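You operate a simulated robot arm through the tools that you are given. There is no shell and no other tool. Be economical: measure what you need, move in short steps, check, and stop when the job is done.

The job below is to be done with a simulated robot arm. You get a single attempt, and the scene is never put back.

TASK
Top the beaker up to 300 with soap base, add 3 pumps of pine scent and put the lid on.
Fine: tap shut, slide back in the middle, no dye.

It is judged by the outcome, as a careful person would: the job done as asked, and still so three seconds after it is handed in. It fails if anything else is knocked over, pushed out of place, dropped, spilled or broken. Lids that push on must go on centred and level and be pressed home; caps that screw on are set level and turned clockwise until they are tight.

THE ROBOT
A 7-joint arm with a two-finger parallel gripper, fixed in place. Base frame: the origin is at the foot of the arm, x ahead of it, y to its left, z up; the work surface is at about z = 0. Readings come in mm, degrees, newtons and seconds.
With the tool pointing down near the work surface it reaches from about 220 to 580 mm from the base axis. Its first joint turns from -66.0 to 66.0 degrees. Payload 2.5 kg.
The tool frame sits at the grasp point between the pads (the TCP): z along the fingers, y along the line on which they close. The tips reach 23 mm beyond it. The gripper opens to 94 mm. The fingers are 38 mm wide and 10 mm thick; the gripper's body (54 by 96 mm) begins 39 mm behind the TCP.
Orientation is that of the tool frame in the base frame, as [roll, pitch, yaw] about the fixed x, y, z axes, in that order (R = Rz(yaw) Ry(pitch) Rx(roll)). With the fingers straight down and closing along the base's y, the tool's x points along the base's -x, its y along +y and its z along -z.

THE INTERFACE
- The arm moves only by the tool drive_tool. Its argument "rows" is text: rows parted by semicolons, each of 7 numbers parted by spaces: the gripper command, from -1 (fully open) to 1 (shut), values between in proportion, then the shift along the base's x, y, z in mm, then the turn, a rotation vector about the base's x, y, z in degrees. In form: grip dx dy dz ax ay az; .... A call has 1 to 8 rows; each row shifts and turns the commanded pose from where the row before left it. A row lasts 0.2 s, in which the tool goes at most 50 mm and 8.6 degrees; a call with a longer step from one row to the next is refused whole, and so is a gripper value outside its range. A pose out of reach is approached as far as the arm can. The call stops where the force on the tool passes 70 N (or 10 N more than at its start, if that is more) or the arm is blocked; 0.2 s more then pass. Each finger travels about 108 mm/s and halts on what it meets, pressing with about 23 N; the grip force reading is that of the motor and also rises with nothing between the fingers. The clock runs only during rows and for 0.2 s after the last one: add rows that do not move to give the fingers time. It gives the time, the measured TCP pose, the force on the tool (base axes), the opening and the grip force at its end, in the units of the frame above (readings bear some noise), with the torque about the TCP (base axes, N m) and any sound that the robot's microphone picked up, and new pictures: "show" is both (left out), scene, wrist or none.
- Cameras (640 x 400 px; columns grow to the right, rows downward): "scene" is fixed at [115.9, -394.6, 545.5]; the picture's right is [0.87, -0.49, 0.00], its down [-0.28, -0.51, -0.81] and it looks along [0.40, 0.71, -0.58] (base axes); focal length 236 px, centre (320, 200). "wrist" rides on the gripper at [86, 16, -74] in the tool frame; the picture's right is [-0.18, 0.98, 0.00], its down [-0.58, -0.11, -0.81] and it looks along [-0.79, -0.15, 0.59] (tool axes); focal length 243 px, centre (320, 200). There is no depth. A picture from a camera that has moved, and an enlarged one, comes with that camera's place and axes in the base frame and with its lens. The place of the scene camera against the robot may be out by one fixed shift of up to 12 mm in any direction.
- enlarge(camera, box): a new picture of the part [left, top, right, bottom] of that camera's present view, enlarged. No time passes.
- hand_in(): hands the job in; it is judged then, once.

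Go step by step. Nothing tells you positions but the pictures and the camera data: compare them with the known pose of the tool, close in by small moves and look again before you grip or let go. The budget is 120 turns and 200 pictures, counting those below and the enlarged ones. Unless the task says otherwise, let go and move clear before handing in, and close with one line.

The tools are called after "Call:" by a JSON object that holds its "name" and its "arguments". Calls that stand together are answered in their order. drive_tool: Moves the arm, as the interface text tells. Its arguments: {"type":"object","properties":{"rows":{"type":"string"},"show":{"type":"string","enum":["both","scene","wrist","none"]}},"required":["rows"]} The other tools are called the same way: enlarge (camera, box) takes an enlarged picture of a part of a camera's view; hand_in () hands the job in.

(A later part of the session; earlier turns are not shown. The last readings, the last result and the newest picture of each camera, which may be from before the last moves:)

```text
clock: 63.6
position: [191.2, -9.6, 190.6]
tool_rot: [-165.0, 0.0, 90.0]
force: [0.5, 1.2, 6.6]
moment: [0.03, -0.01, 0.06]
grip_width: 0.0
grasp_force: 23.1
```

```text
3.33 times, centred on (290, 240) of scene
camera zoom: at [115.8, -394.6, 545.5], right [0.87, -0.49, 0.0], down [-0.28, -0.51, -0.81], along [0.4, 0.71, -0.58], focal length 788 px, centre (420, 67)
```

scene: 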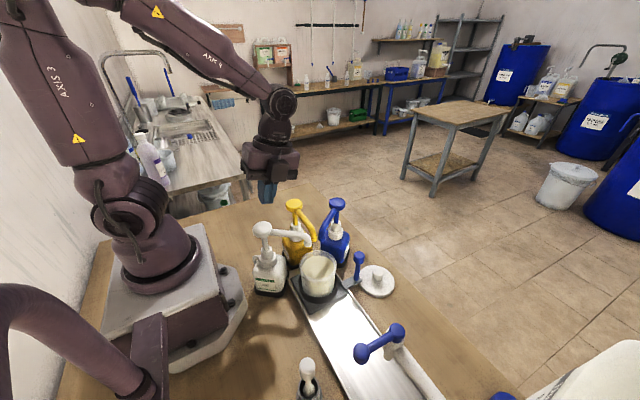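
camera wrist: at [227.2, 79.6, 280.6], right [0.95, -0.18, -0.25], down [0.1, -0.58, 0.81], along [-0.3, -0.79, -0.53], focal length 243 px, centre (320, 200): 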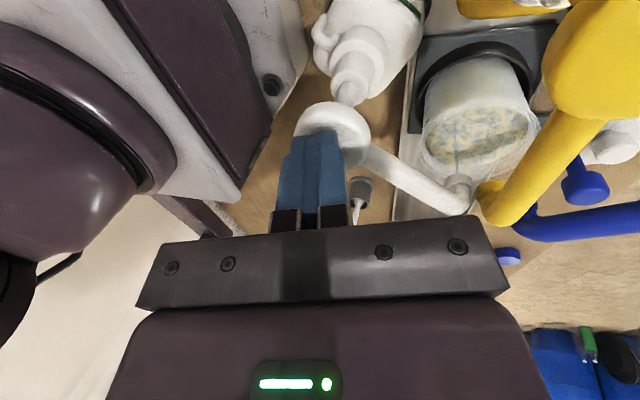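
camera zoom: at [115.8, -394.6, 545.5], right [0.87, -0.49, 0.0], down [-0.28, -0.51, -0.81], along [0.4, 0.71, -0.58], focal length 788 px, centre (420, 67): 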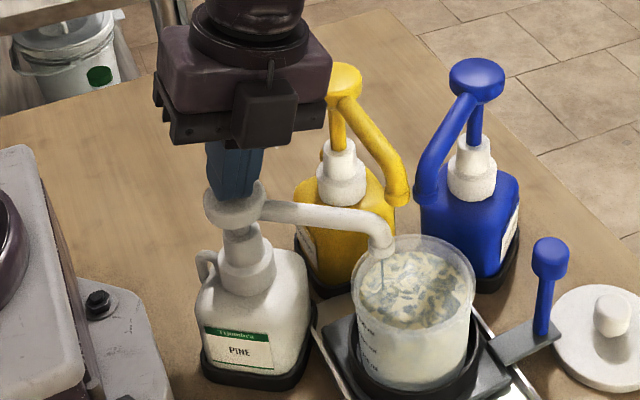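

Call:
{"name": "drive_tool", "arguments": {"rows": "1 0 0 -3 0 0 0;1 0 0 -3 0 0 0;1 0 0 0 0 0 0", "show": "none"}}

Call:
{"name": "enlarge", "arguments": {"camera": "scene", "box": [230, 180, 350, 300]}}

```text
clock: 64.4
position: [191.9, -8.7, 184.2]
tool_rot: [-164.9, 0.0, 90.1]
force: [-1.9, -1.8, 7.8]
moment: [-0.05, 0.01, -0.01]
grip_width: 0.1
grasp_force: 23.2
```

```text
3.33 times, centred on (290, 240) of scene
camera zoom: at [115.8, -394.6, 545.5], right [0.87, -0.49, 0.0], down [-0.28, -0.51, -0.81], along [0.4, 0.71, -0.58], focal length 788 px, centre (420, 67)
```

zoom: 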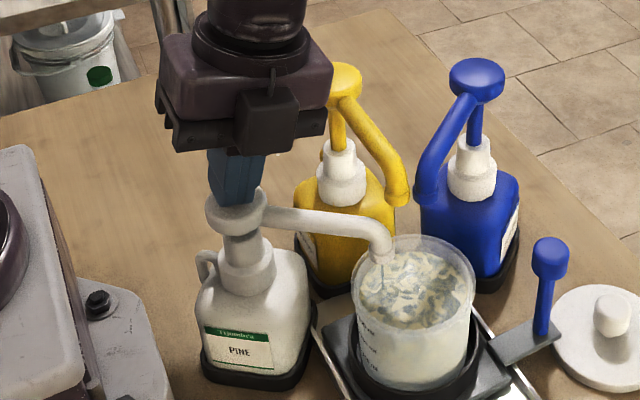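

Call:
{"name": "drive_tool", "arguments": {"rows": "1 0 0 -3 0 0 0;1 0 0 -3 0 0 0;1 0 0 0 0 0 0", "show": "wrist"}}

Call:
{"name": "enlarge", "arguments": {"camera": "scene", "box": [230, 180, 350, 300]}}

```text
clock: 65.0
position: [192.7, -8.0, 180.6]
tool_rot: [-164.7, -0.1, 89.9]
force: [-9.5, 0.7, 54.8]
moment: [-0.05, 0.02, 0.0]
grip_width: 0.0
grasp_force: 23.0
stopped in row 3: the force on the tool passed its limit at 73 N (the readings are from after the stop); the commanded pose is now the measured one
camera wrist: at [228.2, 78.9, 248.9], right [0.95, -0.18, -0.26], down [0.11, -0.58, 0.81], along [-0.3, -0.79, -0.53], focal length 243 px, centre (320, 200)
```

wrist: 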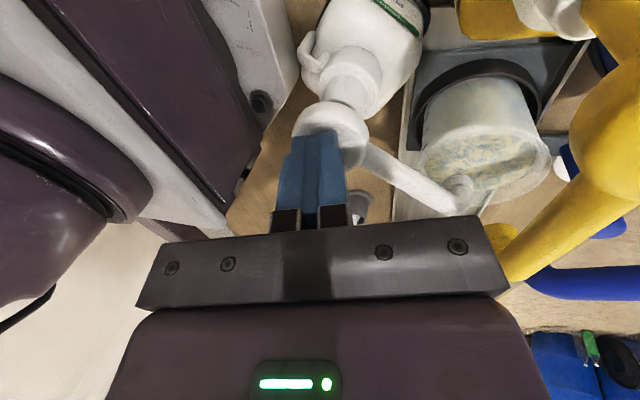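

```text
3.33 times, centred on (290, 240) of scene
camera zoom: at [115.7, -394.6, 545.6], right [0.87, -0.49, 0.0], down [-0.28, -0.51, -0.81], along [0.4, 0.71, -0.58], focal length 788 px, centre (420, 67)
```

zoom: 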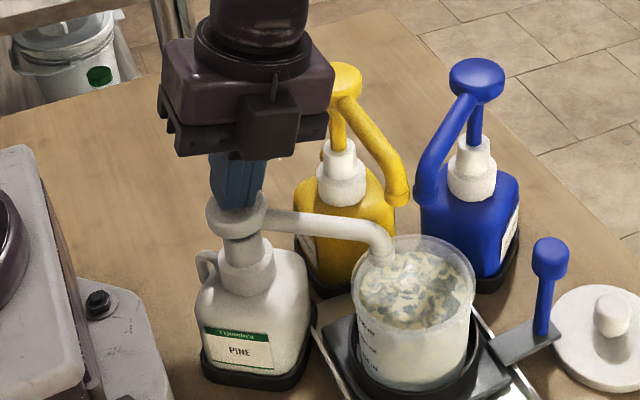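

Bottomed at z≈181, so that's stroke one. Raising fully so the pump returns.

Call:
{"name": "drive_tool", "arguments": {"rows": "1 -1 0 15 0 0 0;1 -1 0 15 0 0 0;1 0 0 15 0 0 0;1 0 0 0 0 0 0;1 0 0 0 0 0 0", "show": "none"}}

Call:
{"name": "enlarge", "arguments": {"camera": "scene", "box": [230, 180, 350, 300]}}

```text
clock: 66.2
position: [190.1, -8.9, 223.7]
tool_rot: [-164.8, -0.2, 90.0]
force: [0.0, 1.2, 0.2]
moment: [-0.01, -0.02, -0.03]
grip_width: 0.0
grasp_force: 22.5
```

```text
3.33 times, centred on (290, 240) of scene
camera zoom: at [115.9, -394.6, 545.5], right [0.87, -0.49, 0.0], down [-0.28, -0.51, -0.81], along [0.4, 0.71, -0.58], focal length 788 px, centre (420, 67)
```

zoom: 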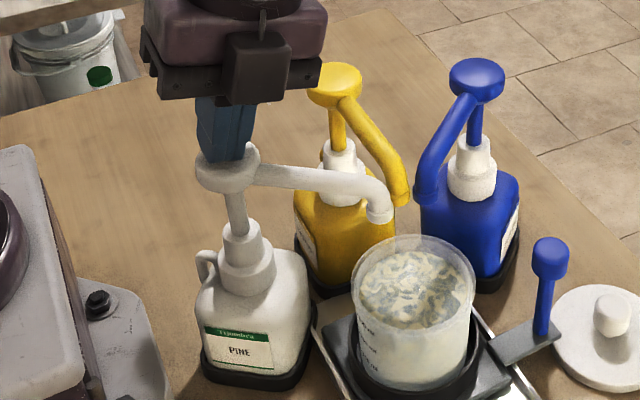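

The pump head has returned to full height. Second stroke now.

Call:
{"name": "drive_tool", "arguments": {"rows": "1 0 0 -8 0 0 0;1 0 0 -8 0 0 0;1 0 0 -8 0 0 0;1 0 0 -8 0 0 0;1 1 0 -7 0 0 0;1 0 0 -4 0 0 0;1 0 0 0 0 0 0;1 0 0 0 0 0 0", "show": "none"}}

Call:
{"name": "enlarge", "arguments": {"camera": "scene", "box": [230, 180, 350, 300]}}

```text
clock: 68.0
position: [190.5, -9.0, 180.8]
tool_rot: [-164.8, -0.2, 90.0]
force: [-7.1, 4.2, 39.9]
moment: [0.08, 0.05, 0.03]
grip_width: 0.3
grasp_force: 23.3
```

```text
3.33 times, centred on (290, 240) of scene
camera zoom: at [115.8, -394.6, 545.5], right [0.87, -0.49, 0.0], down [-0.28, -0.51, -0.81], along [0.4, 0.71, -0.58], focal length 788 px, centre (420, 67)
```

zoom: 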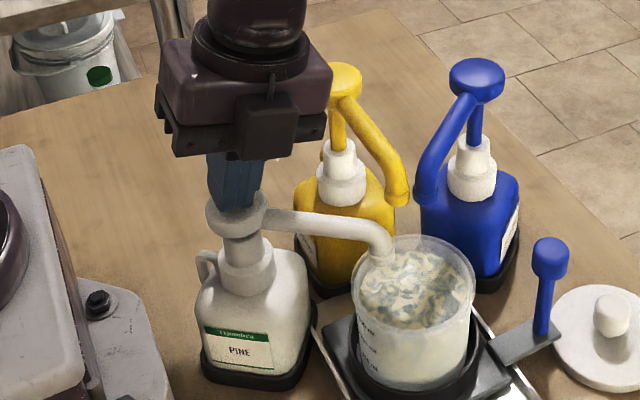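

Stroke two bottomed with 40 N. Raising fully again for the pump to return.

Call:
{"name": "drive_tool", "arguments": {"rows": "1 -1 0 15 0 0 0;1 0 0 15 0 0 0;1 0 0 13 0 0 0;1 0 0 0 0 0 0;1 0 0 0 0 0 0", "show": "none"}}

Call:
{"name": "enlarge", "arguments": {"camera": "scene", "box": [230, 180, 350, 300]}}

```text
clock: 69.2
position: [190.1, -9.1, 224.0]
tool_rot: [-164.9, -0.2, 90.1]
force: [-0.6, 0.0, 0.2]
moment: [0.01, 0.0, 0.0]
grip_width: 0.2
grasp_force: 23.4
```

```text
3.33 times, centred on (290, 240) of scene
camera zoom: at [115.9, -394.6, 545.5], right [0.87, -0.49, 0.0], down [-0.28, -0.51, -0.81], along [0.4, 0.71, -0.58], focal length 788 px, centre (420, 67)
```

zoom: 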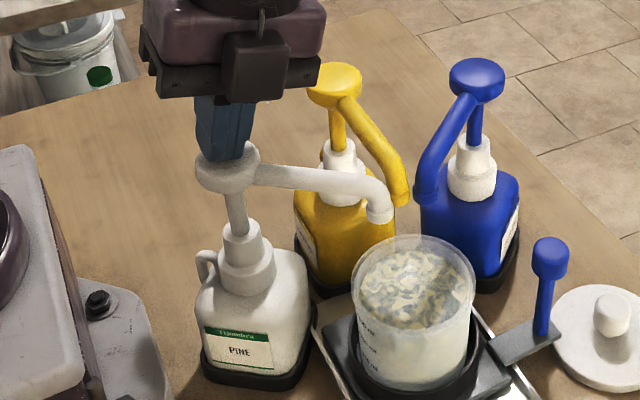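

Returned. Third and last stroke.

Call:
{"name": "drive_tool", "arguments": {"rows": "1 0 0 -8 0 0 0;1 0 0 -8 0 0 0;1 0 0 -8 0 0 0;1 0 0 -8 0 0 0;1 1 0 -7 0 0 0;1 0 0 -4 0 0 0;1 0 0 0 0 0 0;1 0 0 0 0 0 0", "show": "none"}}

Call:
{"name": "enlarge", "arguments": {"camera": "scene", "box": [230, 180, 350, 300]}}

```text
clock: 71.0
position: [189.2, -8.2, 181.6]
tool_rot: [-164.7, -0.1, 90.0]
force: [-6.8, 1.2, 41.1]
moment: [-0.03, 0.04, 0.0]
grip_width: 0.0
grasp_force: 23.1
```

```text
3.33 times, centred on (290, 240) of scene
camera zoom: at [115.8, -394.6, 545.5], right [0.87, -0.49, 0.0], down [-0.28, -0.51, -0.81], along [0.4, 0.71, -0.58], focal length 788 px, centre (420, 67)
```

zoom: 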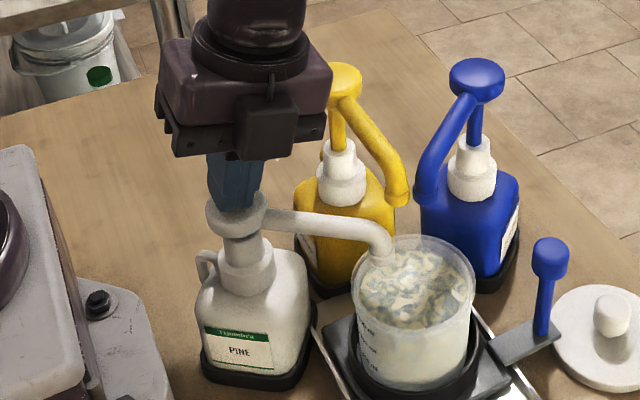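

Three full strokes are done. Raising, untilting, and turning the wrist back for the slide.

Call:
{"name": "drive_tool", "arguments": {"rows": "1 0 0 15 0 0 0;1 0 0 40 0 0 0;1 5 0 40 0 -7.5 0;1 15 -10 20 0 -7.5 0;1 25 -15 0 0 0 -8.5;1 25 -15 0 0 0 -8.5;1 25 -15 0 0 0 -8.5;1 25 -15 0 0 0 -8.5", "show": "none"}}

Call:
{"name": "drive_tool", "arguments": {"rows": "0.5 25 -15 0 0 0 -8.5;0 25 -15 0 0 0 -8.5;-0.3 15 -12 0 0 0 -8.5;-0.3 0 0 0 0 0 -8.5;-0.3 0 0 -20 0 0 -8.5;-0.3 0 0 -40 0 0 -8.5;-0.3 0 0 -40 0 0 -3.5;-0.3 0 0 0 0 0 0"}}

```text
clock: 72.8
position: [310.3, -77.3, 296.8]
tool_rot: [-179.7, -0.1, 55.8]
force: [0.4, 0.2, 0.5]
moment: [0.01, 0.02, -0.01]
grip_width: 0.1
grasp_force: 23.4
```

```text
clock: 74.6
position: [374.9, -121.3, 194.7]
tool_rot: [-179.9, -0.2, 1.4]
force: [0.2, -0.3, 0.1]
moment: [0.01, -0.01, -0.01]
grip_width: 61.0
grasp_force: 0.0
camera wrist: at [463.5, -134.7, 270.9], right [-0.16, -0.99, 0.0], down [-0.58, 0.09, 0.81], along [-0.8, 0.13, -0.59], focal length 243 px, centre (320, 200)
```

scene: 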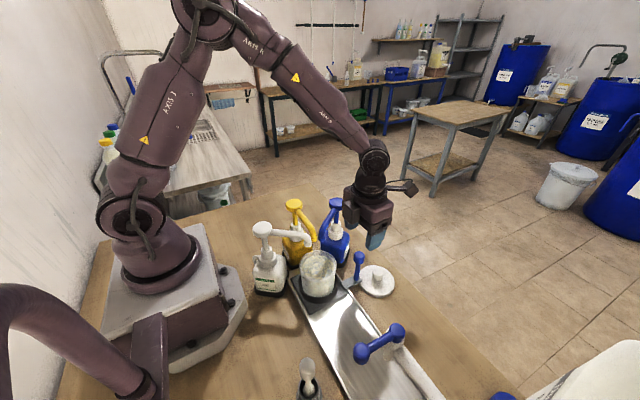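
wrist: 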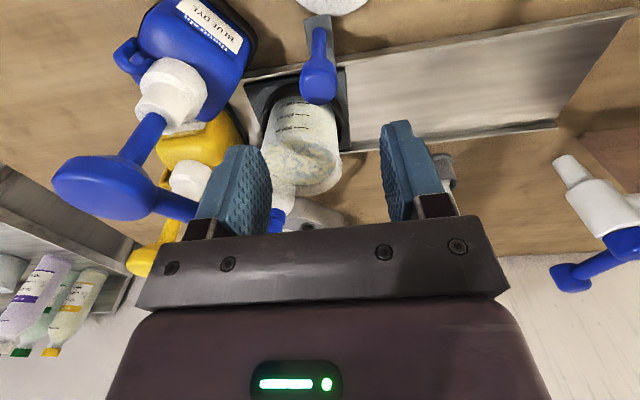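

Knob confirmed; descending, gripping, and starting the slide back.

Call:
{"name": "drive_tool", "arguments": {"rows": "-0.3 0 0 -40 0 0 0;-0.3 0 0 -40 0 0 0;-0.3 0 0 -22 0 0 0;1 0 0 0 0 0 0;1 0 0 0 0 0 0;1 0 0 0 0 0 0;1 0 -8 0 0 0 0;1 0 -12 0 0 0 0", "show": "none"}}

Call:
{"name": "drive_tool", "arguments": {"rows": "1 0 -14 0 0 0 0;1 0 -14 0 0 0 0;1 0 -14 0 0 0 0;1 0 -14 0 0 0 0;1 0 -14 0 0 0 0;1 0 -14 0 0 0 0;1 0 -8 0 0 0 0;1 0 0 0 0 0 0"}}

```text
clock: 76.4
position: [375.3, -141.8, 92.9]
tool_rot: [180.0, -0.1, 1.4]
force: [-1.6, 0.2, -7.4]
moment: [-0.61, 0.09, -0.02]
grip_width: 25.8
grasp_force: 44.6
```

```text
clock: 78.2
position: [374.5, -233.7, 94.4]
tool_rot: [-179.9, -0.2, 1.4]
force: [2.4, -2.9, -25.6]
moment: [-0.2, -0.62, 0.07]
grip_width: 25.9
grasp_force: 45.2
camera wrist: at [463.0, -246.9, 170.1], right [-0.16, -0.99, 0.0], down [-0.59, 0.09, 0.81], along [-0.8, 0.13, -0.59], focal length 243 px, centre (320, 200)
```

scene: 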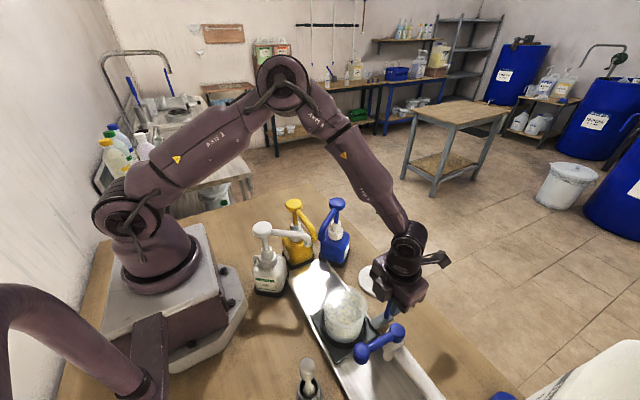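
wrist: 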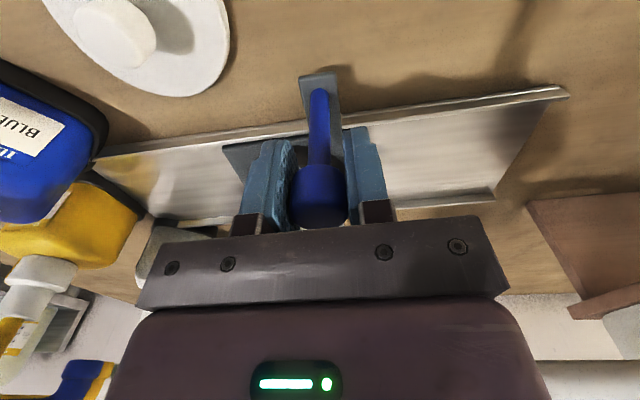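

The slide is back at its starting middle position. I'll release, rise and go above the lid.

Call:
{"name": "drive_tool", "arguments": {"rows": "0.2 0 0 0 0 0 0;-0.3 0 0 0 0 0 0;-0.3 0 0 40 0 0 0;-0.5 0 0 40 0 0 0;-0.5 15 25 15 0 0 0;-0.5 20 35 0 0 0 0;-0.5 20 35 -20 0 0 0;-0.5 0 0 0 0 0 0"}}

Call:
{"name": "enlarge", "arguments": {"camera": "wrist", "box": [220, 0, 420, 125]}}

Call:
{"name": "enlarge", "arguments": {"camera": "scene", "box": [300, 250, 420, 370]}}

```text
clock: 80.0
position: [431.0, -135.5, 169.6]
tool_rot: [-179.9, -0.2, 1.5]
force: [0.0, 0.6, 0.1]
moment: [0.04, -0.06, 0.0]
grip_width: 70.4
grasp_force: 0.1
camera wrist: at [518.6, -149.8, 245.9], right [-0.16, -0.99, 0.0], down [-0.59, 0.09, 0.81], along [-0.8, 0.13, -0.59], focal length 243 px, centre (320, 200)
```

scene: 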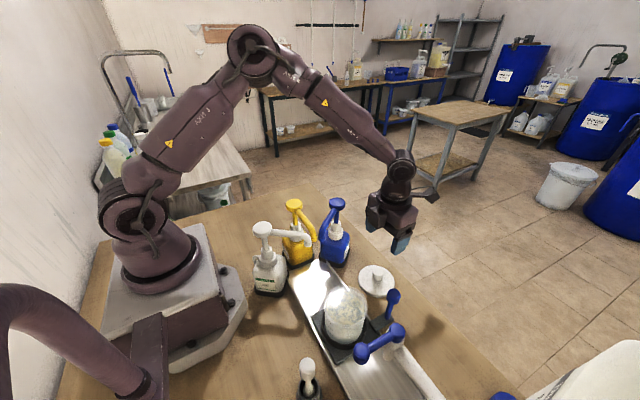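
wrist: 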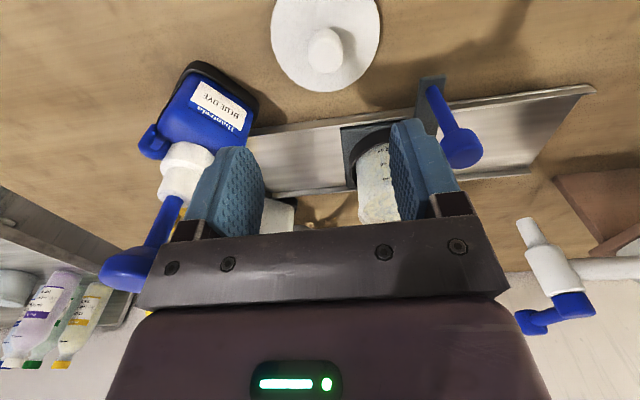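

```text
3.20 times, centred on (320, 62) of wrist
camera zoom: at [518.6, -149.8, 245.9], right [-0.16, -0.99, 0.0], down [-0.59, 0.09, 0.81], along [-0.8, 0.13, -0.59], focal length 776 px, centre (320, 640)
```

zoom: 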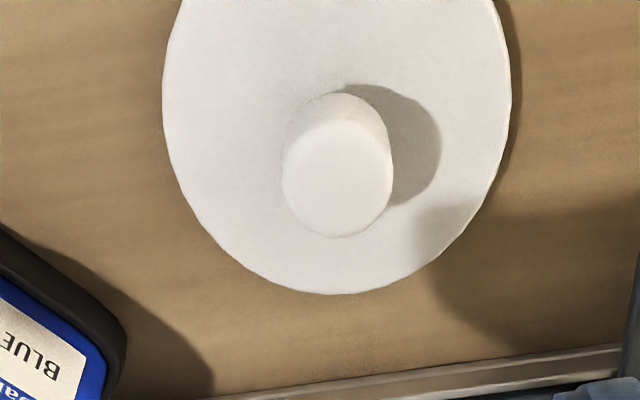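

```text
3.33 times, centred on (360, 310) of scene
camera zoom: at [115.9, -394.6, 545.5], right [0.87, -0.49, 0.0], down [-0.28, -0.51, -0.81], along [0.4, 0.71, -0.58], focal length 788 px, centre (187, -167)
```

zoom: 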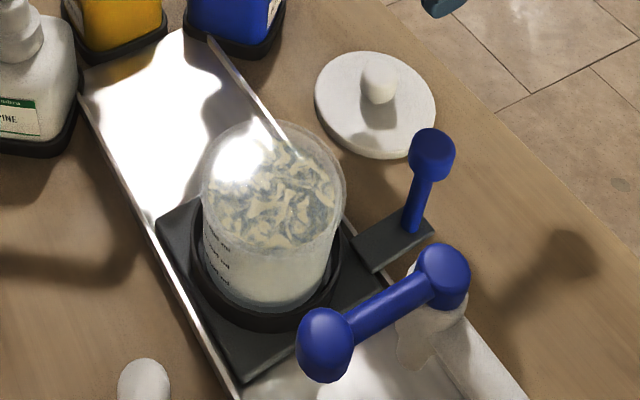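

The lid centre is about (430.5,-140), with a knob about 28 mm wide and its top near z=40. I'll descend and grip it.

Call:
{"name": "drive_tool", "arguments": {"rows": "-0.5 0 -4 -40 0 0 0;-0.5 0 0 -40 0 0 0;-0.5 0 0 -40 0 0 0;-0.5 0 0 -9 0 0 0;-0.5 0 0 0 0 0 0", "show": "wrist"}}

Call:
{"name": "enlarge", "arguments": {"camera": "scene", "box": [330, 220, 430, 320]}}

```text
clock: 81.2
position: [431.4, -142.7, 40.6]
tool_rot: [-179.7, -0.1, 1.5]
force: [-0.3, 0.4, 0.9]
moment: [-0.02, -0.02, 0.0]
grip_width: 70.3
grasp_force: 0.0
camera wrist: at [519.6, -155.5, 115.1], right [-0.16, -0.99, 0.0], down [-0.59, 0.09, 0.81], along [-0.8, 0.13, -0.59], focal length 243 px, centre (320, 200)
```

wrist: 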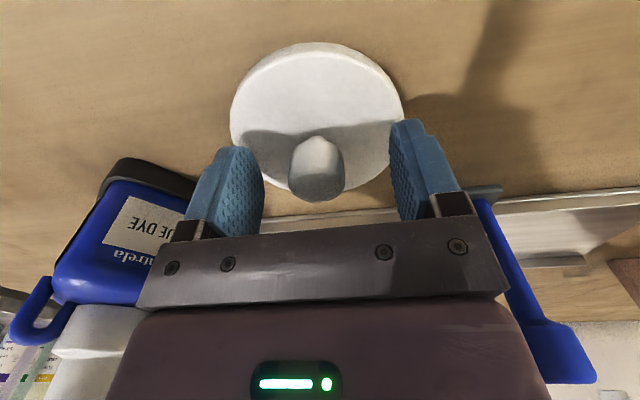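

```text
4.00 times, centred on (380, 270) of scene
camera zoom: at [115.9, -394.6, 545.5], right [0.87, -0.49, 0.0], down [-0.28, -0.51, -0.81], along [0.4, 0.71, -0.58], focal length 945 px, centre (80, -80)
```

zoom: 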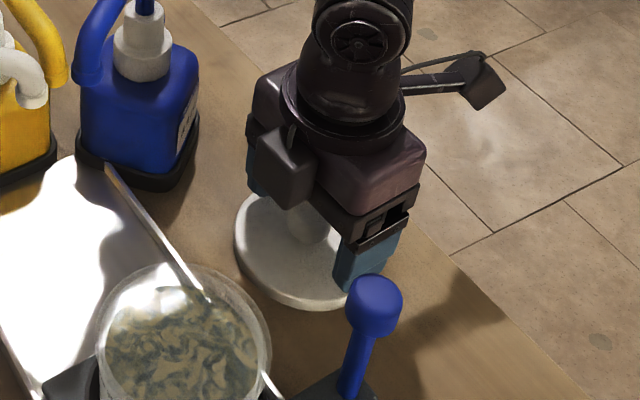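

The knob lines up with the TCP. I'll lower slightly more and close.

Call:
{"name": "drive_tool", "arguments": {"rows": "-0.5 0 1 -5 0 0 0;-0.5 0 0 0 0 0 0;0.2 0 0 0 0 0 0;0.6 0 0 0 0 0 0;1 0 0 0 0 0 0;1 0 0 0 0 0 0;1 0 0 0 0 0 0", "show": "wrist"}}

```text
clock: 82.8
position: [430.7, -140.8, 35.1]
tool_rot: [-179.9, -0.2, 1.5]
force: [0.2, 0.2, 1.8]
moment: [-0.09, -0.03, 0.0]
grip_width: 26.6
grasp_force: 22.8
camera wrist: at [519.3, -154.4, 110.9], right [-0.16, -0.99, 0.0], down [-0.59, 0.09, 0.81], along [-0.8, 0.13, -0.59], focal length 243 px, centre (320, 200)
```

wrist: 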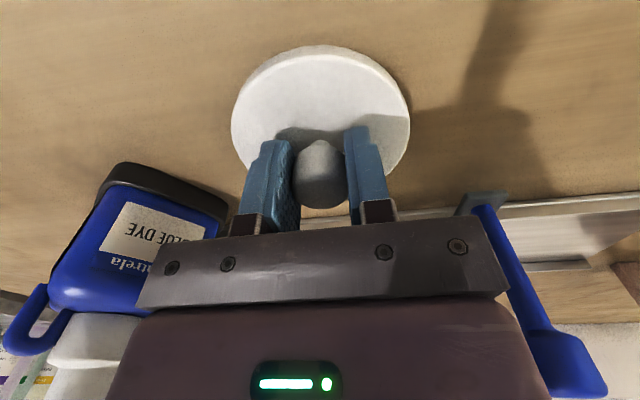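

Gripped on the knob (26.6 mm). Lifting straight up and inspecting the lid.

Call:
{"name": "drive_tool", "arguments": {"rows": "1 0 0 20 0 0 0;1 0 0 45 0 0 0;1 0 0 45 0 0 0;1 0 0 45 0 0 0;1 0 0 20 0 0 0;1 0 0 0 0 0 0"}}

Call:
{"name": "enlarge", "arguments": {"camera": "wrist", "box": [210, 20, 430, 230]}}

Call:
{"name": "enlarge", "arguments": {"camera": "scene", "box": [340, 170, 460, 270]}}

```text
clock: 84.2
position: [430.5, -140.4, 212.0]
tool_rot: [-179.8, -0.2, 1.5]
force: [-0.3, 0.0, -0.8]
moment: [0.01, 0.01, -0.05]
grip_width: 26.5
grasp_force: 22.7
camera wrist: at [518.0, -154.2, 285.8], right [-0.16, -0.99, 0.0], down [-0.58, 0.09, 0.81], along [-0.8, 0.13, -0.59], focal length 243 px, centre (320, 200)
```

scene: 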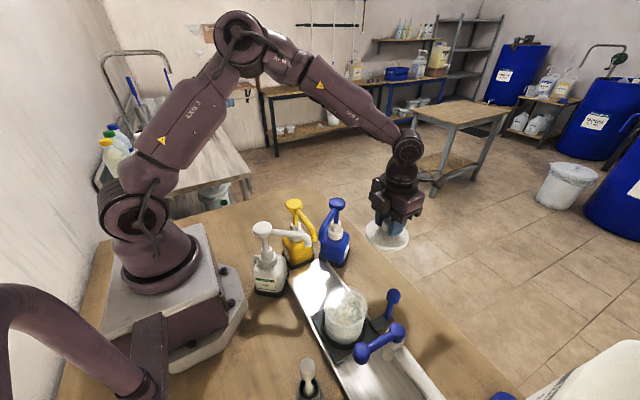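
wrist: 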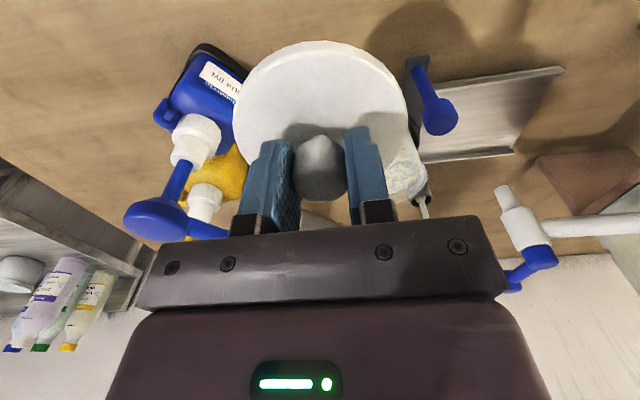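

```text
1.90 times, centred on (320, 125) of wrist
camera zoom: at [518.0, -154.2, 285.8], right [-0.16, -0.99, 0.0], down [-0.58, 0.09, 0.81], along [-0.8, 0.13, -0.59], focal length 462 px, centre (320, 343)
```

zoom: 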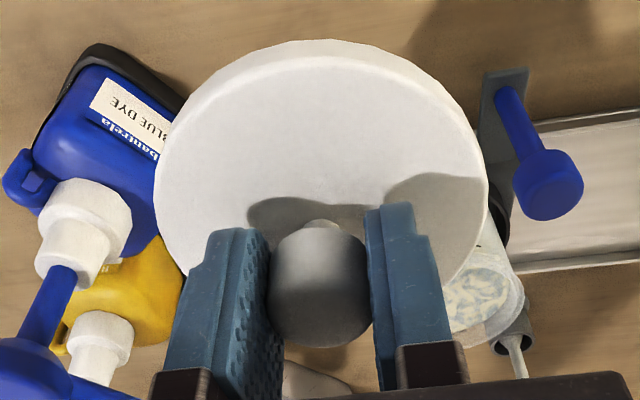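

```text
4.00 times, centred on (400, 220) of scene
camera zoom: at [115.9, -394.6, 545.5], right [0.87, -0.49, 0.0], down [-0.28, -0.51, -0.81], along [0.4, 0.71, -0.58], focal length 945 px, centre (0, 120)
```

zoom: 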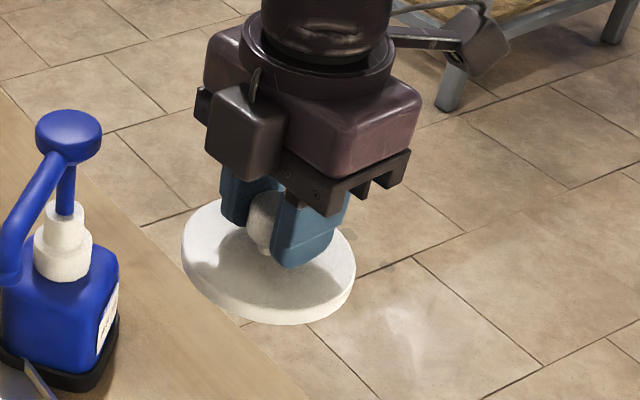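

The lid is held level, centred on the TCP. I take the beaker centre as about (286,-199) with its rim near z=95; moving the lid above it.

Call:
{"name": "drive_tool", "arguments": {"rows": "1 -25 -10 0 0 0 0;1 -30 -12 0 0 0 0;1 -30 -12 0 0 0 0;1 -30 -12 0 0 0 0;1 -29 -12 0 0 0 0;1 0 0 -25 0 0 0;1 0 0 -20 0 0 0;1 0 0 0 0 0 0"}}

Call:
{"name": "enlarge", "arguments": {"camera": "scene", "box": [290, 240, 410, 360]}}

Call:
{"name": "enlarge", "arguments": {"camera": "wrist", "box": [210, 20, 430, 230]}}

```text
clock: 86.0
position: [286.7, -197.2, 163.1]
tool_rot: [-179.8, -0.1, 1.6]
force: [0.9, 0.1, -0.2]
moment: [-0.01, 0.0, 0.05]
grip_width: 26.5
grasp_force: 22.7
camera wrist: at [374.6, -211.4, 238.9], right [-0.16, -0.99, 0.0], down [-0.59, 0.09, 0.81], along [-0.8, 0.13, -0.59], focal length 243 px, centre (320, 200)
```

scene: 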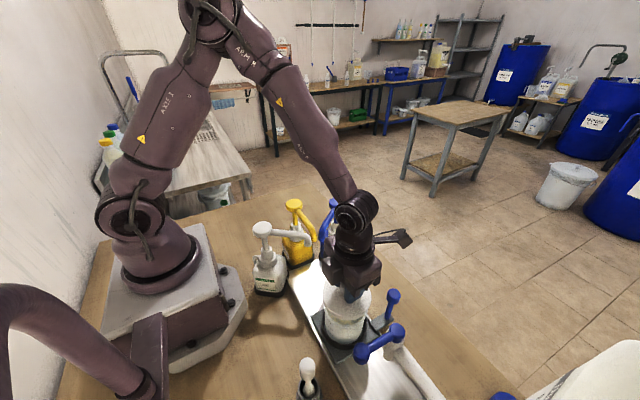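
wrist: 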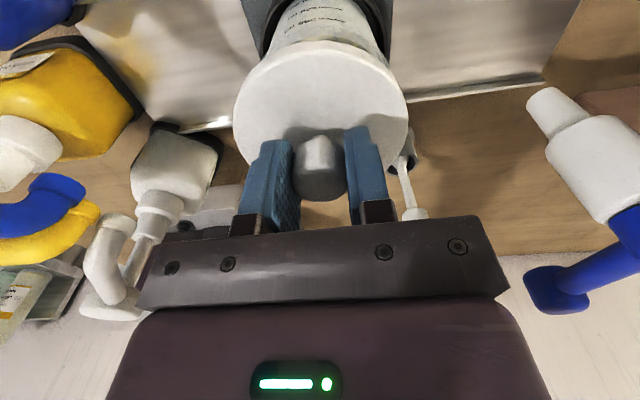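

```text
3.33 times, centred on (350, 300) of scene
camera zoom: at [115.9, -394.6, 545.5], right [0.87, -0.49, 0.0], down [-0.28, -0.51, -0.81], along [0.4, 0.71, -0.58], focal length 788 px, centre (220, -133)
```

zoom: 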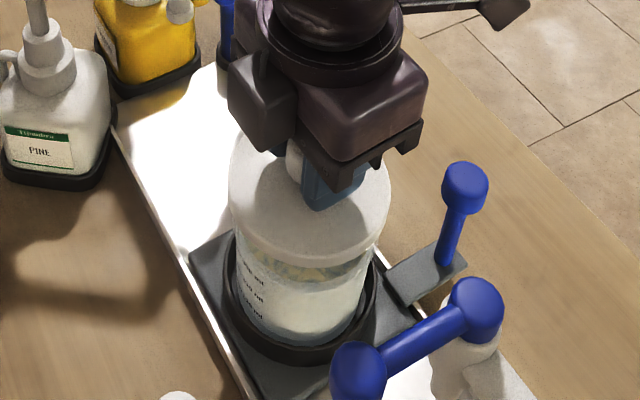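

```text
1.90 times, centred on (320, 125) of wrist
camera zoom: at [374.6, -211.4, 238.9], right [-0.16, -0.99, 0.0], down [-0.59, 0.09, 0.81], along [-0.8, 0.13, -0.59], focal length 462 px, centre (320, 343)
```

zoom: 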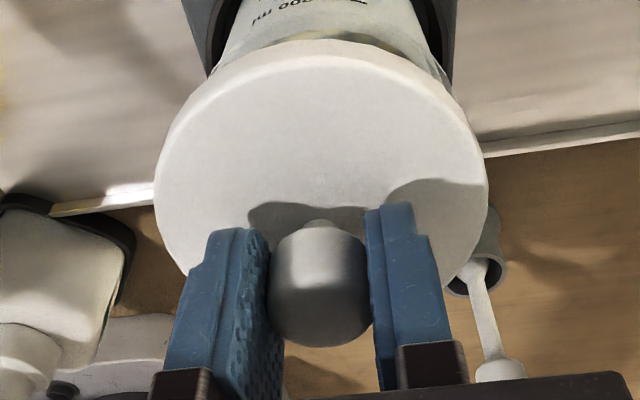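

Compared along the beaker's axis in the wrist view, the lid is about 4 mm too far toward +y. I'll correct, lower a bit, and re-inspect.

Call:
{"name": "drive_tool", "arguments": {"rows": "1 0 -3.5 -8 0 0 0;1 0 0 -6 0 0 0;1 0 0 0 0 0 0"}}

Call:
{"name": "enlarge", "arguments": {"camera": "scene", "box": [315, 280, 385, 350]}}

Call:
{"name": "enlarge", "arguments": {"camera": "wrist", "box": [220, 0, 420, 125]}}

```text
clock: 86.8
position: [286.9, -201.9, 150.6]
tool_rot: [180.0, -0.1, 1.5]
force: [-0.6, 0.0, -0.8]
moment: [-0.03, 0.01, 0.0]
grip_width: 26.3
grasp_force: 22.9
camera wrist: at [374.6, -215.3, 225.8], right [-0.16, -0.99, 0.0], down [-0.59, 0.09, 0.81], along [-0.8, 0.13, -0.59], focal length 243 px, centre (320, 200)
```

scene: 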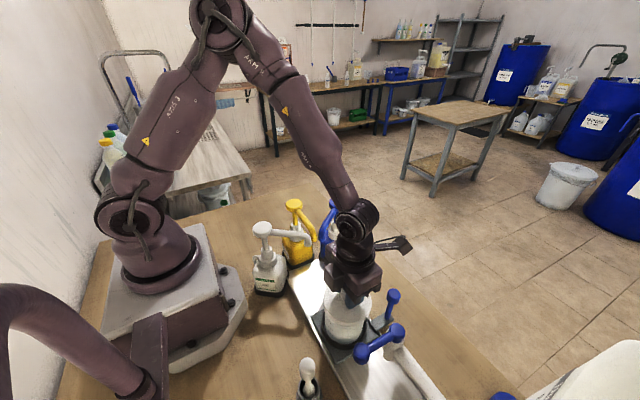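
wrist: 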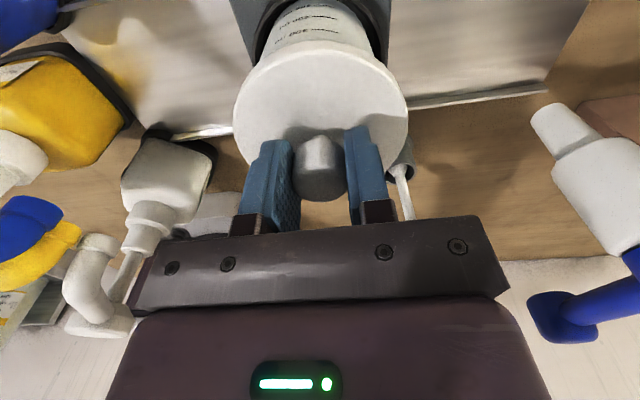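

```text
5.71 times, centred on (350, 315) of scene
camera zoom: at [115.9, -394.6, 545.5], right [0.87, -0.49, 0.0], down [-0.28, -0.51, -0.81], along [0.4, 0.71, -0.58], focal length 1350 px, centre (149, -457)
```

zoom: 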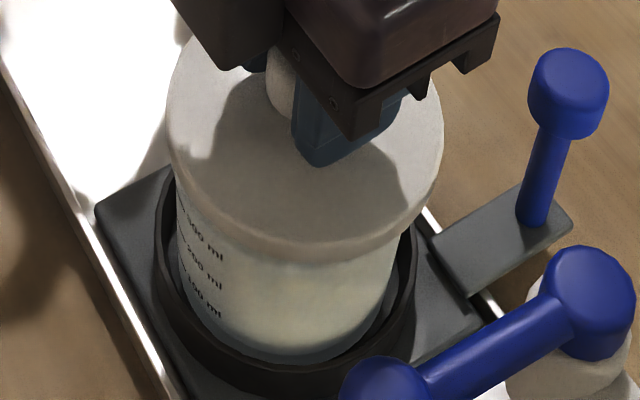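

```text
3.20 times, centred on (320, 62) of wrist
camera zoom: at [374.6, -215.3, 225.8], right [-0.16, -0.99, 0.0], down [-0.59, 0.09, 0.81], along [-0.8, 0.13, -0.59], focal length 776 px, centre (320, 640)
```

zoom: 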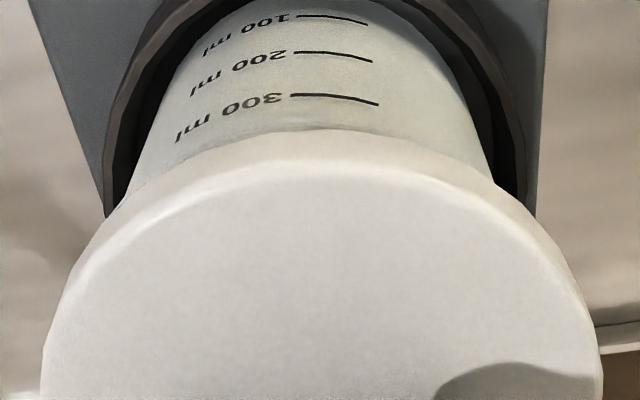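

Nearly centred: residual about (-0.7,+1.3) mm. Correcting and lowering until contact.

Call:
{"name": "drive_tool", "arguments": {"rows": "1 -0.7 1.3 -4 0 0 0;1 0 0 -3 0 0 0;1 0 0 -2 0 0 0;1 0 0 0 0 0 0", "show": "none"}}

Call:
{"name": "enlarge", "arguments": {"camera": "scene", "box": [315, 280, 385, 350]}}

Call:
{"name": "enlarge", "arguments": {"camera": "wrist", "box": [220, 0, 420, 125]}}

```text
clock: 87.8
position: [285.6, -200.2, 142.2]
tool_rot: [-179.8, -0.1, 1.5]
force: [0.2, 0.6, 0.2]
moment: [0.01, 0.02, -0.03]
grip_width: 26.5
grasp_force: 23.1
```

```text
5.71 times, centred on (350, 315) of scene
camera zoom: at [115.9, -394.6, 545.5], right [0.87, -0.49, 0.0], down [-0.28, -0.51, -0.81], along [0.4, 0.71, -0.58], focal length 1350 px, centre (149, -457)
```

zoom: 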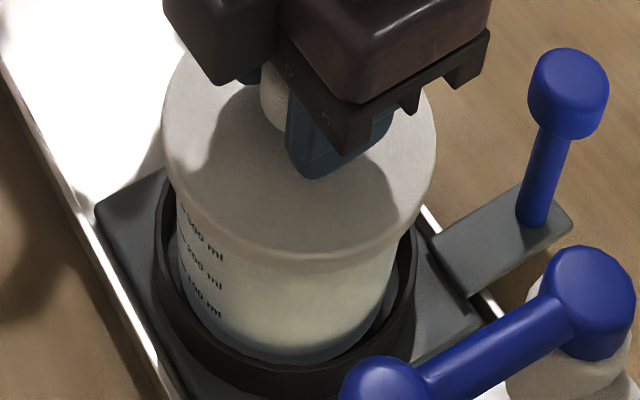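

```text
3.20 times, centred on (320, 62) of wrist
camera zoom: at [373.8, -213.9, 217.1], right [-0.16, -0.99, 0.0], down [-0.59, 0.09, 0.81], along [-0.8, 0.13, -0.59], focal length 776 px, centre (320, 640)
```

zoom: 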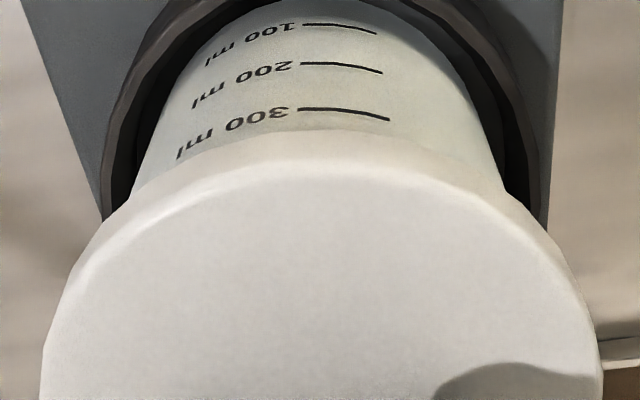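

Alignment looks good in both views. Lowering gently to contact.

Call:
{"name": "drive_tool", "arguments": {"rows": "1 0 0 -2 0 0 0;1 0 0 -2 0 0 0;1 0 0 -2 0 0 0;1 0 0 0 0 0 0", "show": "none"}}

Call:
{"name": "enlarge", "arguments": {"camera": "scene", "box": [315, 280, 385, 350]}}

```text
clock: 88.8
position: [286.0, -200.8, 134.5]
tool_rot: [-179.9, -0.1, 1.5]
force: [0.5, -0.8, -0.6]
moment: [0.01, 0.01, 0.01]
grip_width: 26.1
grasp_force: 22.9
```

```text
5.71 times, centred on (350, 315) of scene
camera zoom: at [115.9, -394.6, 545.5], right [0.87, -0.49, 0.0], down [-0.28, -0.51, -0.81], along [0.4, 0.71, -0.58], focal length 1350 px, centre (149, -457)
```

zoom: 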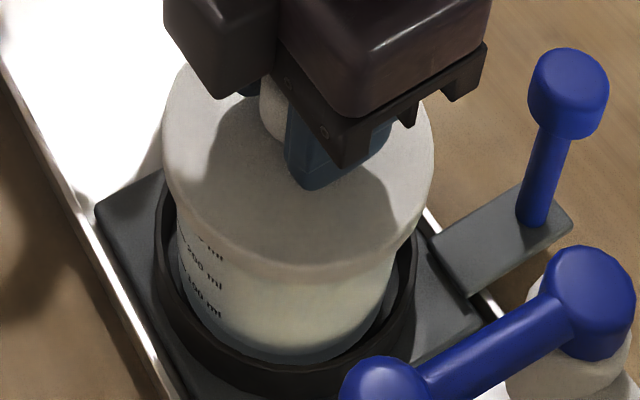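

Call:
{"name": "drive_tool", "arguments": {"rows": "1 0 0 -2 0 0 0;1 0 0 -2 0 0 0;1 0 0 0 0 0 0", "show": "none"}}

Call:
{"name": "enlarge", "arguments": {"camera": "scene", "box": [315, 280, 385, 350]}}

Call:
{"name": "enlarge", "arguments": {"camera": "wrist", "box": [220, 0, 420, 125]}}

```text
clock: 89.6
position: [286.0, -201.1, 132.6]
tool_rot: [-179.8, 0.0, 1.5]
force: [0.6, -0.1, 0.0]
moment: [0.01, -0.01, 0.01]
grip_width: 26.3
grasp_force: 22.7
```

```text
5.71 times, centred on (350, 315) of scene
camera zoom: at [115.9, -394.6, 545.5], right [0.87, -0.49, 0.0], down [-0.28, -0.51, -0.81], along [0.4, 0.71, -0.58], focal length 1350 px, centre (149, -457)
```

zoom: 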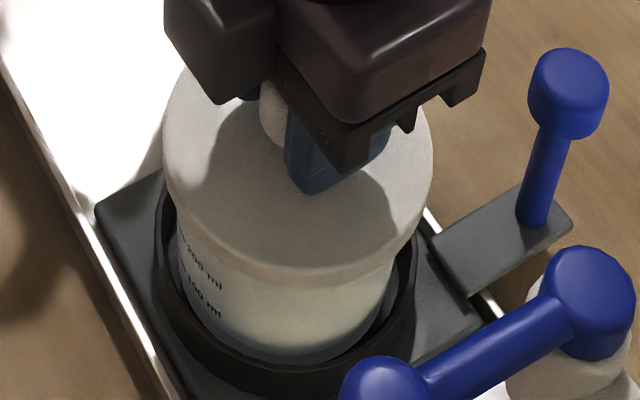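

```text
3.20 times, centred on (320, 62) of wrist
camera zoom: at [374.1, -213.8, 207.4], right [-0.16, -0.99, 0.0], down [-0.59, 0.09, 0.81], along [-0.8, 0.13, -0.59], focal length 776 px, centre (320, 640)
```

zoom: 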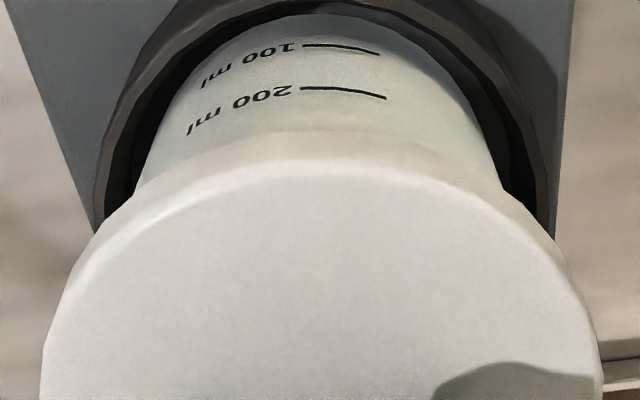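

Still no contact. Continuing down.

Call:
{"name": "drive_tool", "arguments": {"rows": "1 0 0 -2 0 0 0;1 0 0 -2 0 0 0;1 0 0 0 0 0 0", "show": "none"}}

Call:
{"name": "drive_tool", "arguments": {"rows": "1 0 0 -1.5 0 0 0;1 0 0 -1.5 0 0 0;1 0 0 0 0 0 0", "show": "none"}}

Call:
{"name": "enlarge", "arguments": {"camera": "scene", "box": [315, 280, 385, 350]}}

Call:
{"name": "enlarge", "arguments": {"camera": "wrist", "box": [220, 0, 420, 125]}}

```text
clock: 90.4
position: [287.0, -200.9, 129.2]
tool_rot: [-179.9, -0.1, 1.6]
force: [-3.4, 0.3, 24.2]
moment: [-0.14, -0.05, 0.04]
grip_width: 26.5
grasp_force: 22.6
heard: snap
```

```text
clock: 91.2
position: [286.9, -201.8, 125.0]
tool_rot: [-179.9, -0.1, 1.5]
force: [3.2, 1.1, 24.0]
moment: [-0.15, -0.15, 0.03]
grip_width: 26.4
grasp_force: 22.7
```

```text
5.71 times, centred on (350, 315) of scene
camera zoom: at [115.8, -394.6, 545.6], right [0.87, -0.49, 0.0], down [-0.28, -0.51, -0.81], along [0.4, 0.71, -0.58], focal length 1350 px, centre (149, -457)
```

zoom: 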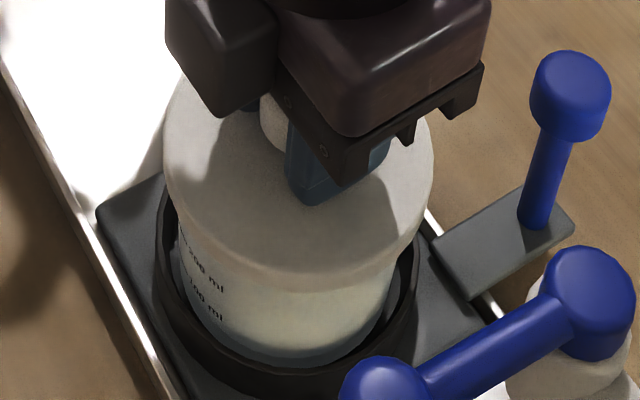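

```text
3.20 times, centred on (320, 62) of wrist
camera zoom: at [374.3, -214.2, 201.3], right [-0.16, -0.99, 0.0], down [-0.59, 0.09, 0.8], along [-0.79, 0.13, -0.59], focal length 776 px, centre (320, 640)
```

zoom: 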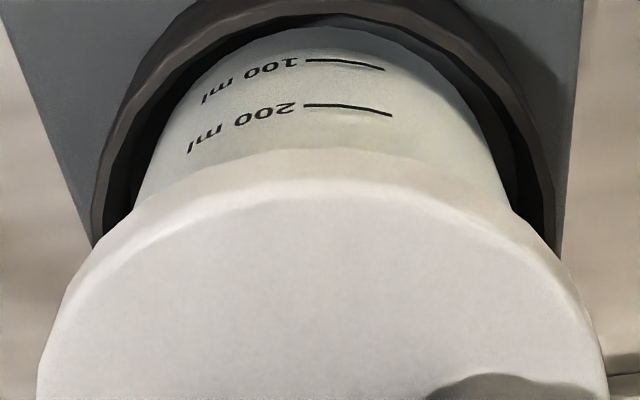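

A snap was heard, so the lid has seated. I'll release, rise, and inspect whether it's level and home.

Call:
{"name": "drive_tool", "arguments": {"rows": "1 0 0 1.5 0 0 0;0.3 0 0 0 0 0 0;-0.3 0 0 0 0 0 0;-0.5 0 0 0 0 0 0;-0.5 0 0 40 0 0 0;-0.5 0 0 45 0 0 0;-0.5 30 30 30 0 0 0;-0.5 40 20 0 0 0 0"}}

Call:
{"name": "enlarge", "arguments": {"camera": "scene", "box": [315, 270, 385, 350]}}

Call:
{"name": "enlarge", "arguments": {"camera": "wrist", "box": [300, 40, 480, 180]}}

```text
refused: row 7 steps farther than a row can; nothing moved
```

```text
5.00 times, centred on (350, 310) of scene
camera zoom: at [115.8, -394.6, 545.6], right [0.87, -0.49, 0.0], down [-0.28, -0.51, -0.81], along [0.4, 0.71, -0.58], focal length 1181 px, centre (170, -350)
```

zoom: 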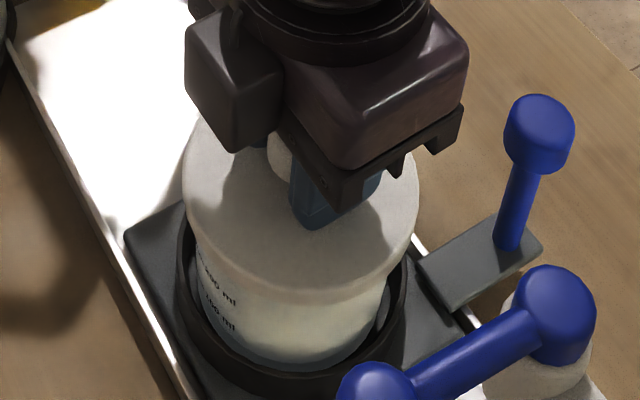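

```text
2.86 times, centred on (390, 110) of wrist
camera zoom: at [374.3, -214.2, 201.3], right [-0.16, -0.99, 0.0], down [-0.59, 0.09, 0.8], along [-0.79, 0.13, -0.59], focal length 693 px, centre (120, 457)
```

zoom: 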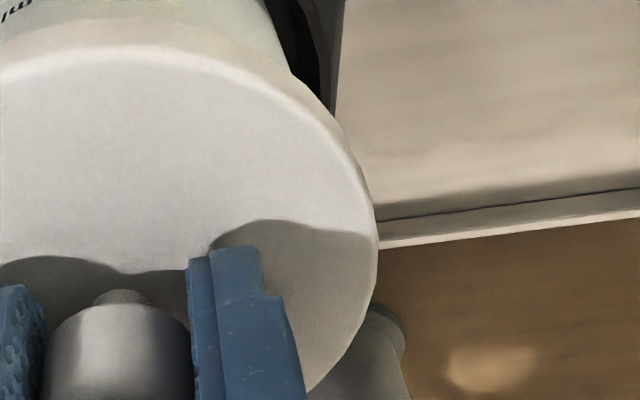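

The step was too long in one row; resending with shorter steps.

Call:
{"name": "drive_tool", "arguments": {"rows": "1 0 0 1 0 0 0;0.3 0 0 0 0 0 0;-0.3 0 0 0 0 0 0;-0.5 0 0 0 0 0 0;-0.5 0 0 35 0 0 0;-0.5 0 0 45 0 0 0;-0.5 25 25 20 0 0 0;-0.5 0 0 0 0 0 0"}}

Call:
{"name": "enlarge", "arguments": {"camera": "scene", "box": [315, 270, 385, 350]}}

```text
clock: 93.0
position: [310.0, -176.7, 227.2]
tool_rot: [-179.9, -0.1, 1.5]
force: [-0.3, 1.1, 0.1]
moment: [0.02, -0.01, 0.0]
grip_width: 70.6
grasp_force: 0.0
camera wrist: at [397.9, -189.8, 301.9], right [-0.16, -0.99, 0.0], down [-0.58, 0.09, 0.81], along [-0.8, 0.13, -0.59], focal length 243 px, centre (320, 200)
```

scene: 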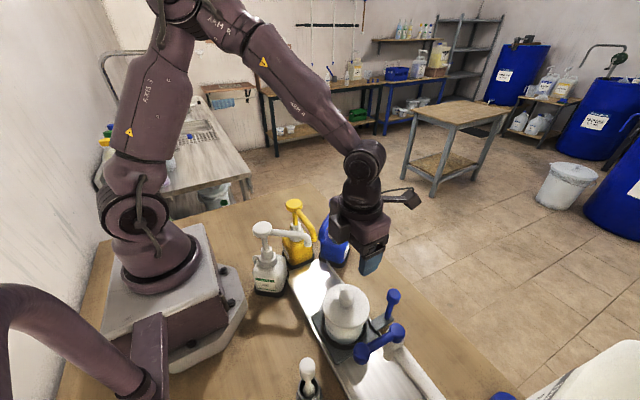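
wrist: 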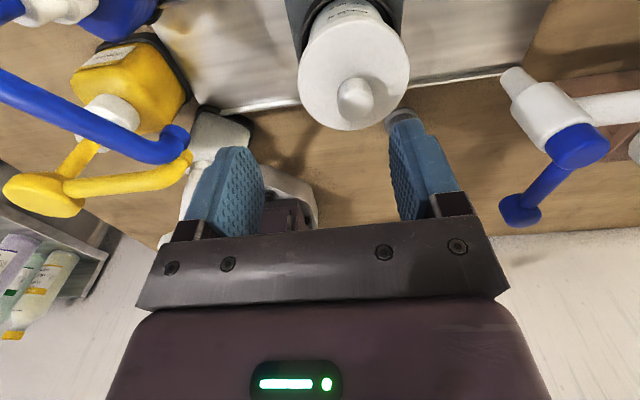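

```text
5.00 times, centred on (350, 310) of scene
camera zoom: at [115.9, -394.6, 545.5], right [0.87, -0.49, 0.0], down [-0.28, -0.51, -0.81], along [0.4, 0.71, -0.58], focal length 1181 px, centre (170, -350)
```

zoom: 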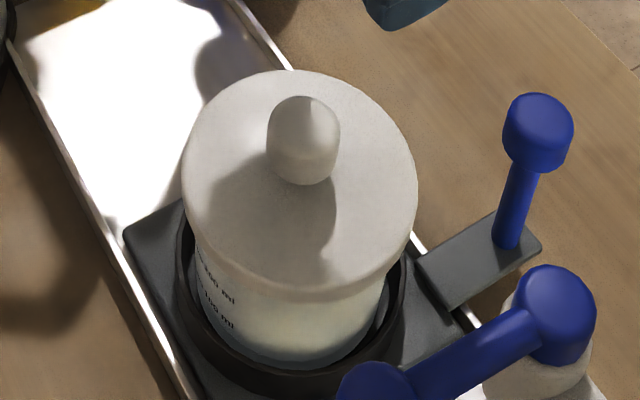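

The lid looks centred and level. As a check I'll press once on the knob with closed fingers to confirm it's home.

Call:
{"name": "drive_tool", "arguments": {"rows": "0.5 -12 -12 0 0 0 0;1 -11.5 -12 0 0 0 0;1 0 0 -30 0 0 0;1 0 0 -28 0 0 0;1 0 0 0 0 0 0;1 0 0 -3 0 0 0;1 0 0 -3 0 0 0"}}

```text
clock: 94.6
position: [287.6, -200.7, 160.5]
tool_rot: [-179.8, -0.1, 1.6]
force: [0.3, 0.6, 0.0]
moment: [0.0, 0.0, -0.03]
grip_width: 0.0
grasp_force: 23.2
camera wrist: at [375.2, -213.9, 236.5], right [-0.16, -0.99, 0.0], down [-0.59, 0.09, 0.81], along [-0.8, 0.13, -0.59], focal length 243 px, centre (320, 200)
```

scene: 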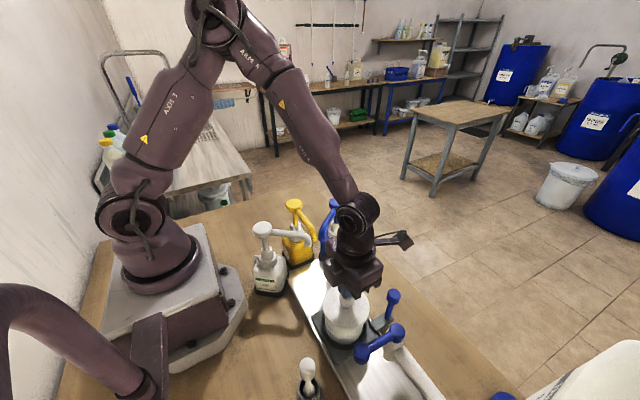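
wrist: 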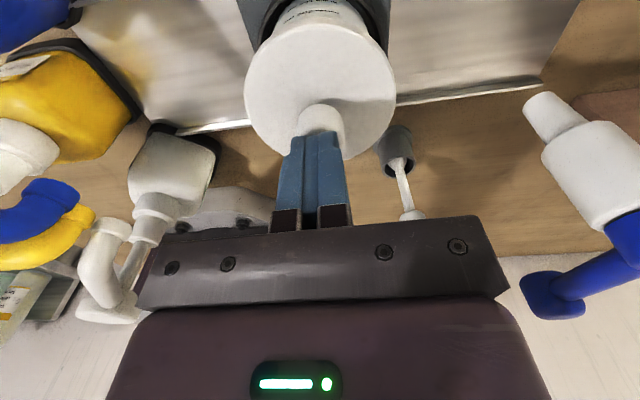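

Call:
{"name": "drive_tool", "arguments": {"rows": "1 0 0 -2 0 0 0;1 0 0 -2 0 0 0;1 0 0 -2 0 0 0;1 0 0 -2 0 0 0;1 0 0 0 0 0 0", "show": "none"}}

```text
clock: 95.8
position: [287.7, -201.0, 154.6]
tool_rot: [-180.0, -0.3, 1.4]
force: [-9.8, 1.1, 46.3]
moment: [0.03, 0.56, 0.02]
grip_width: 0.1
grasp_force: 23.4
```

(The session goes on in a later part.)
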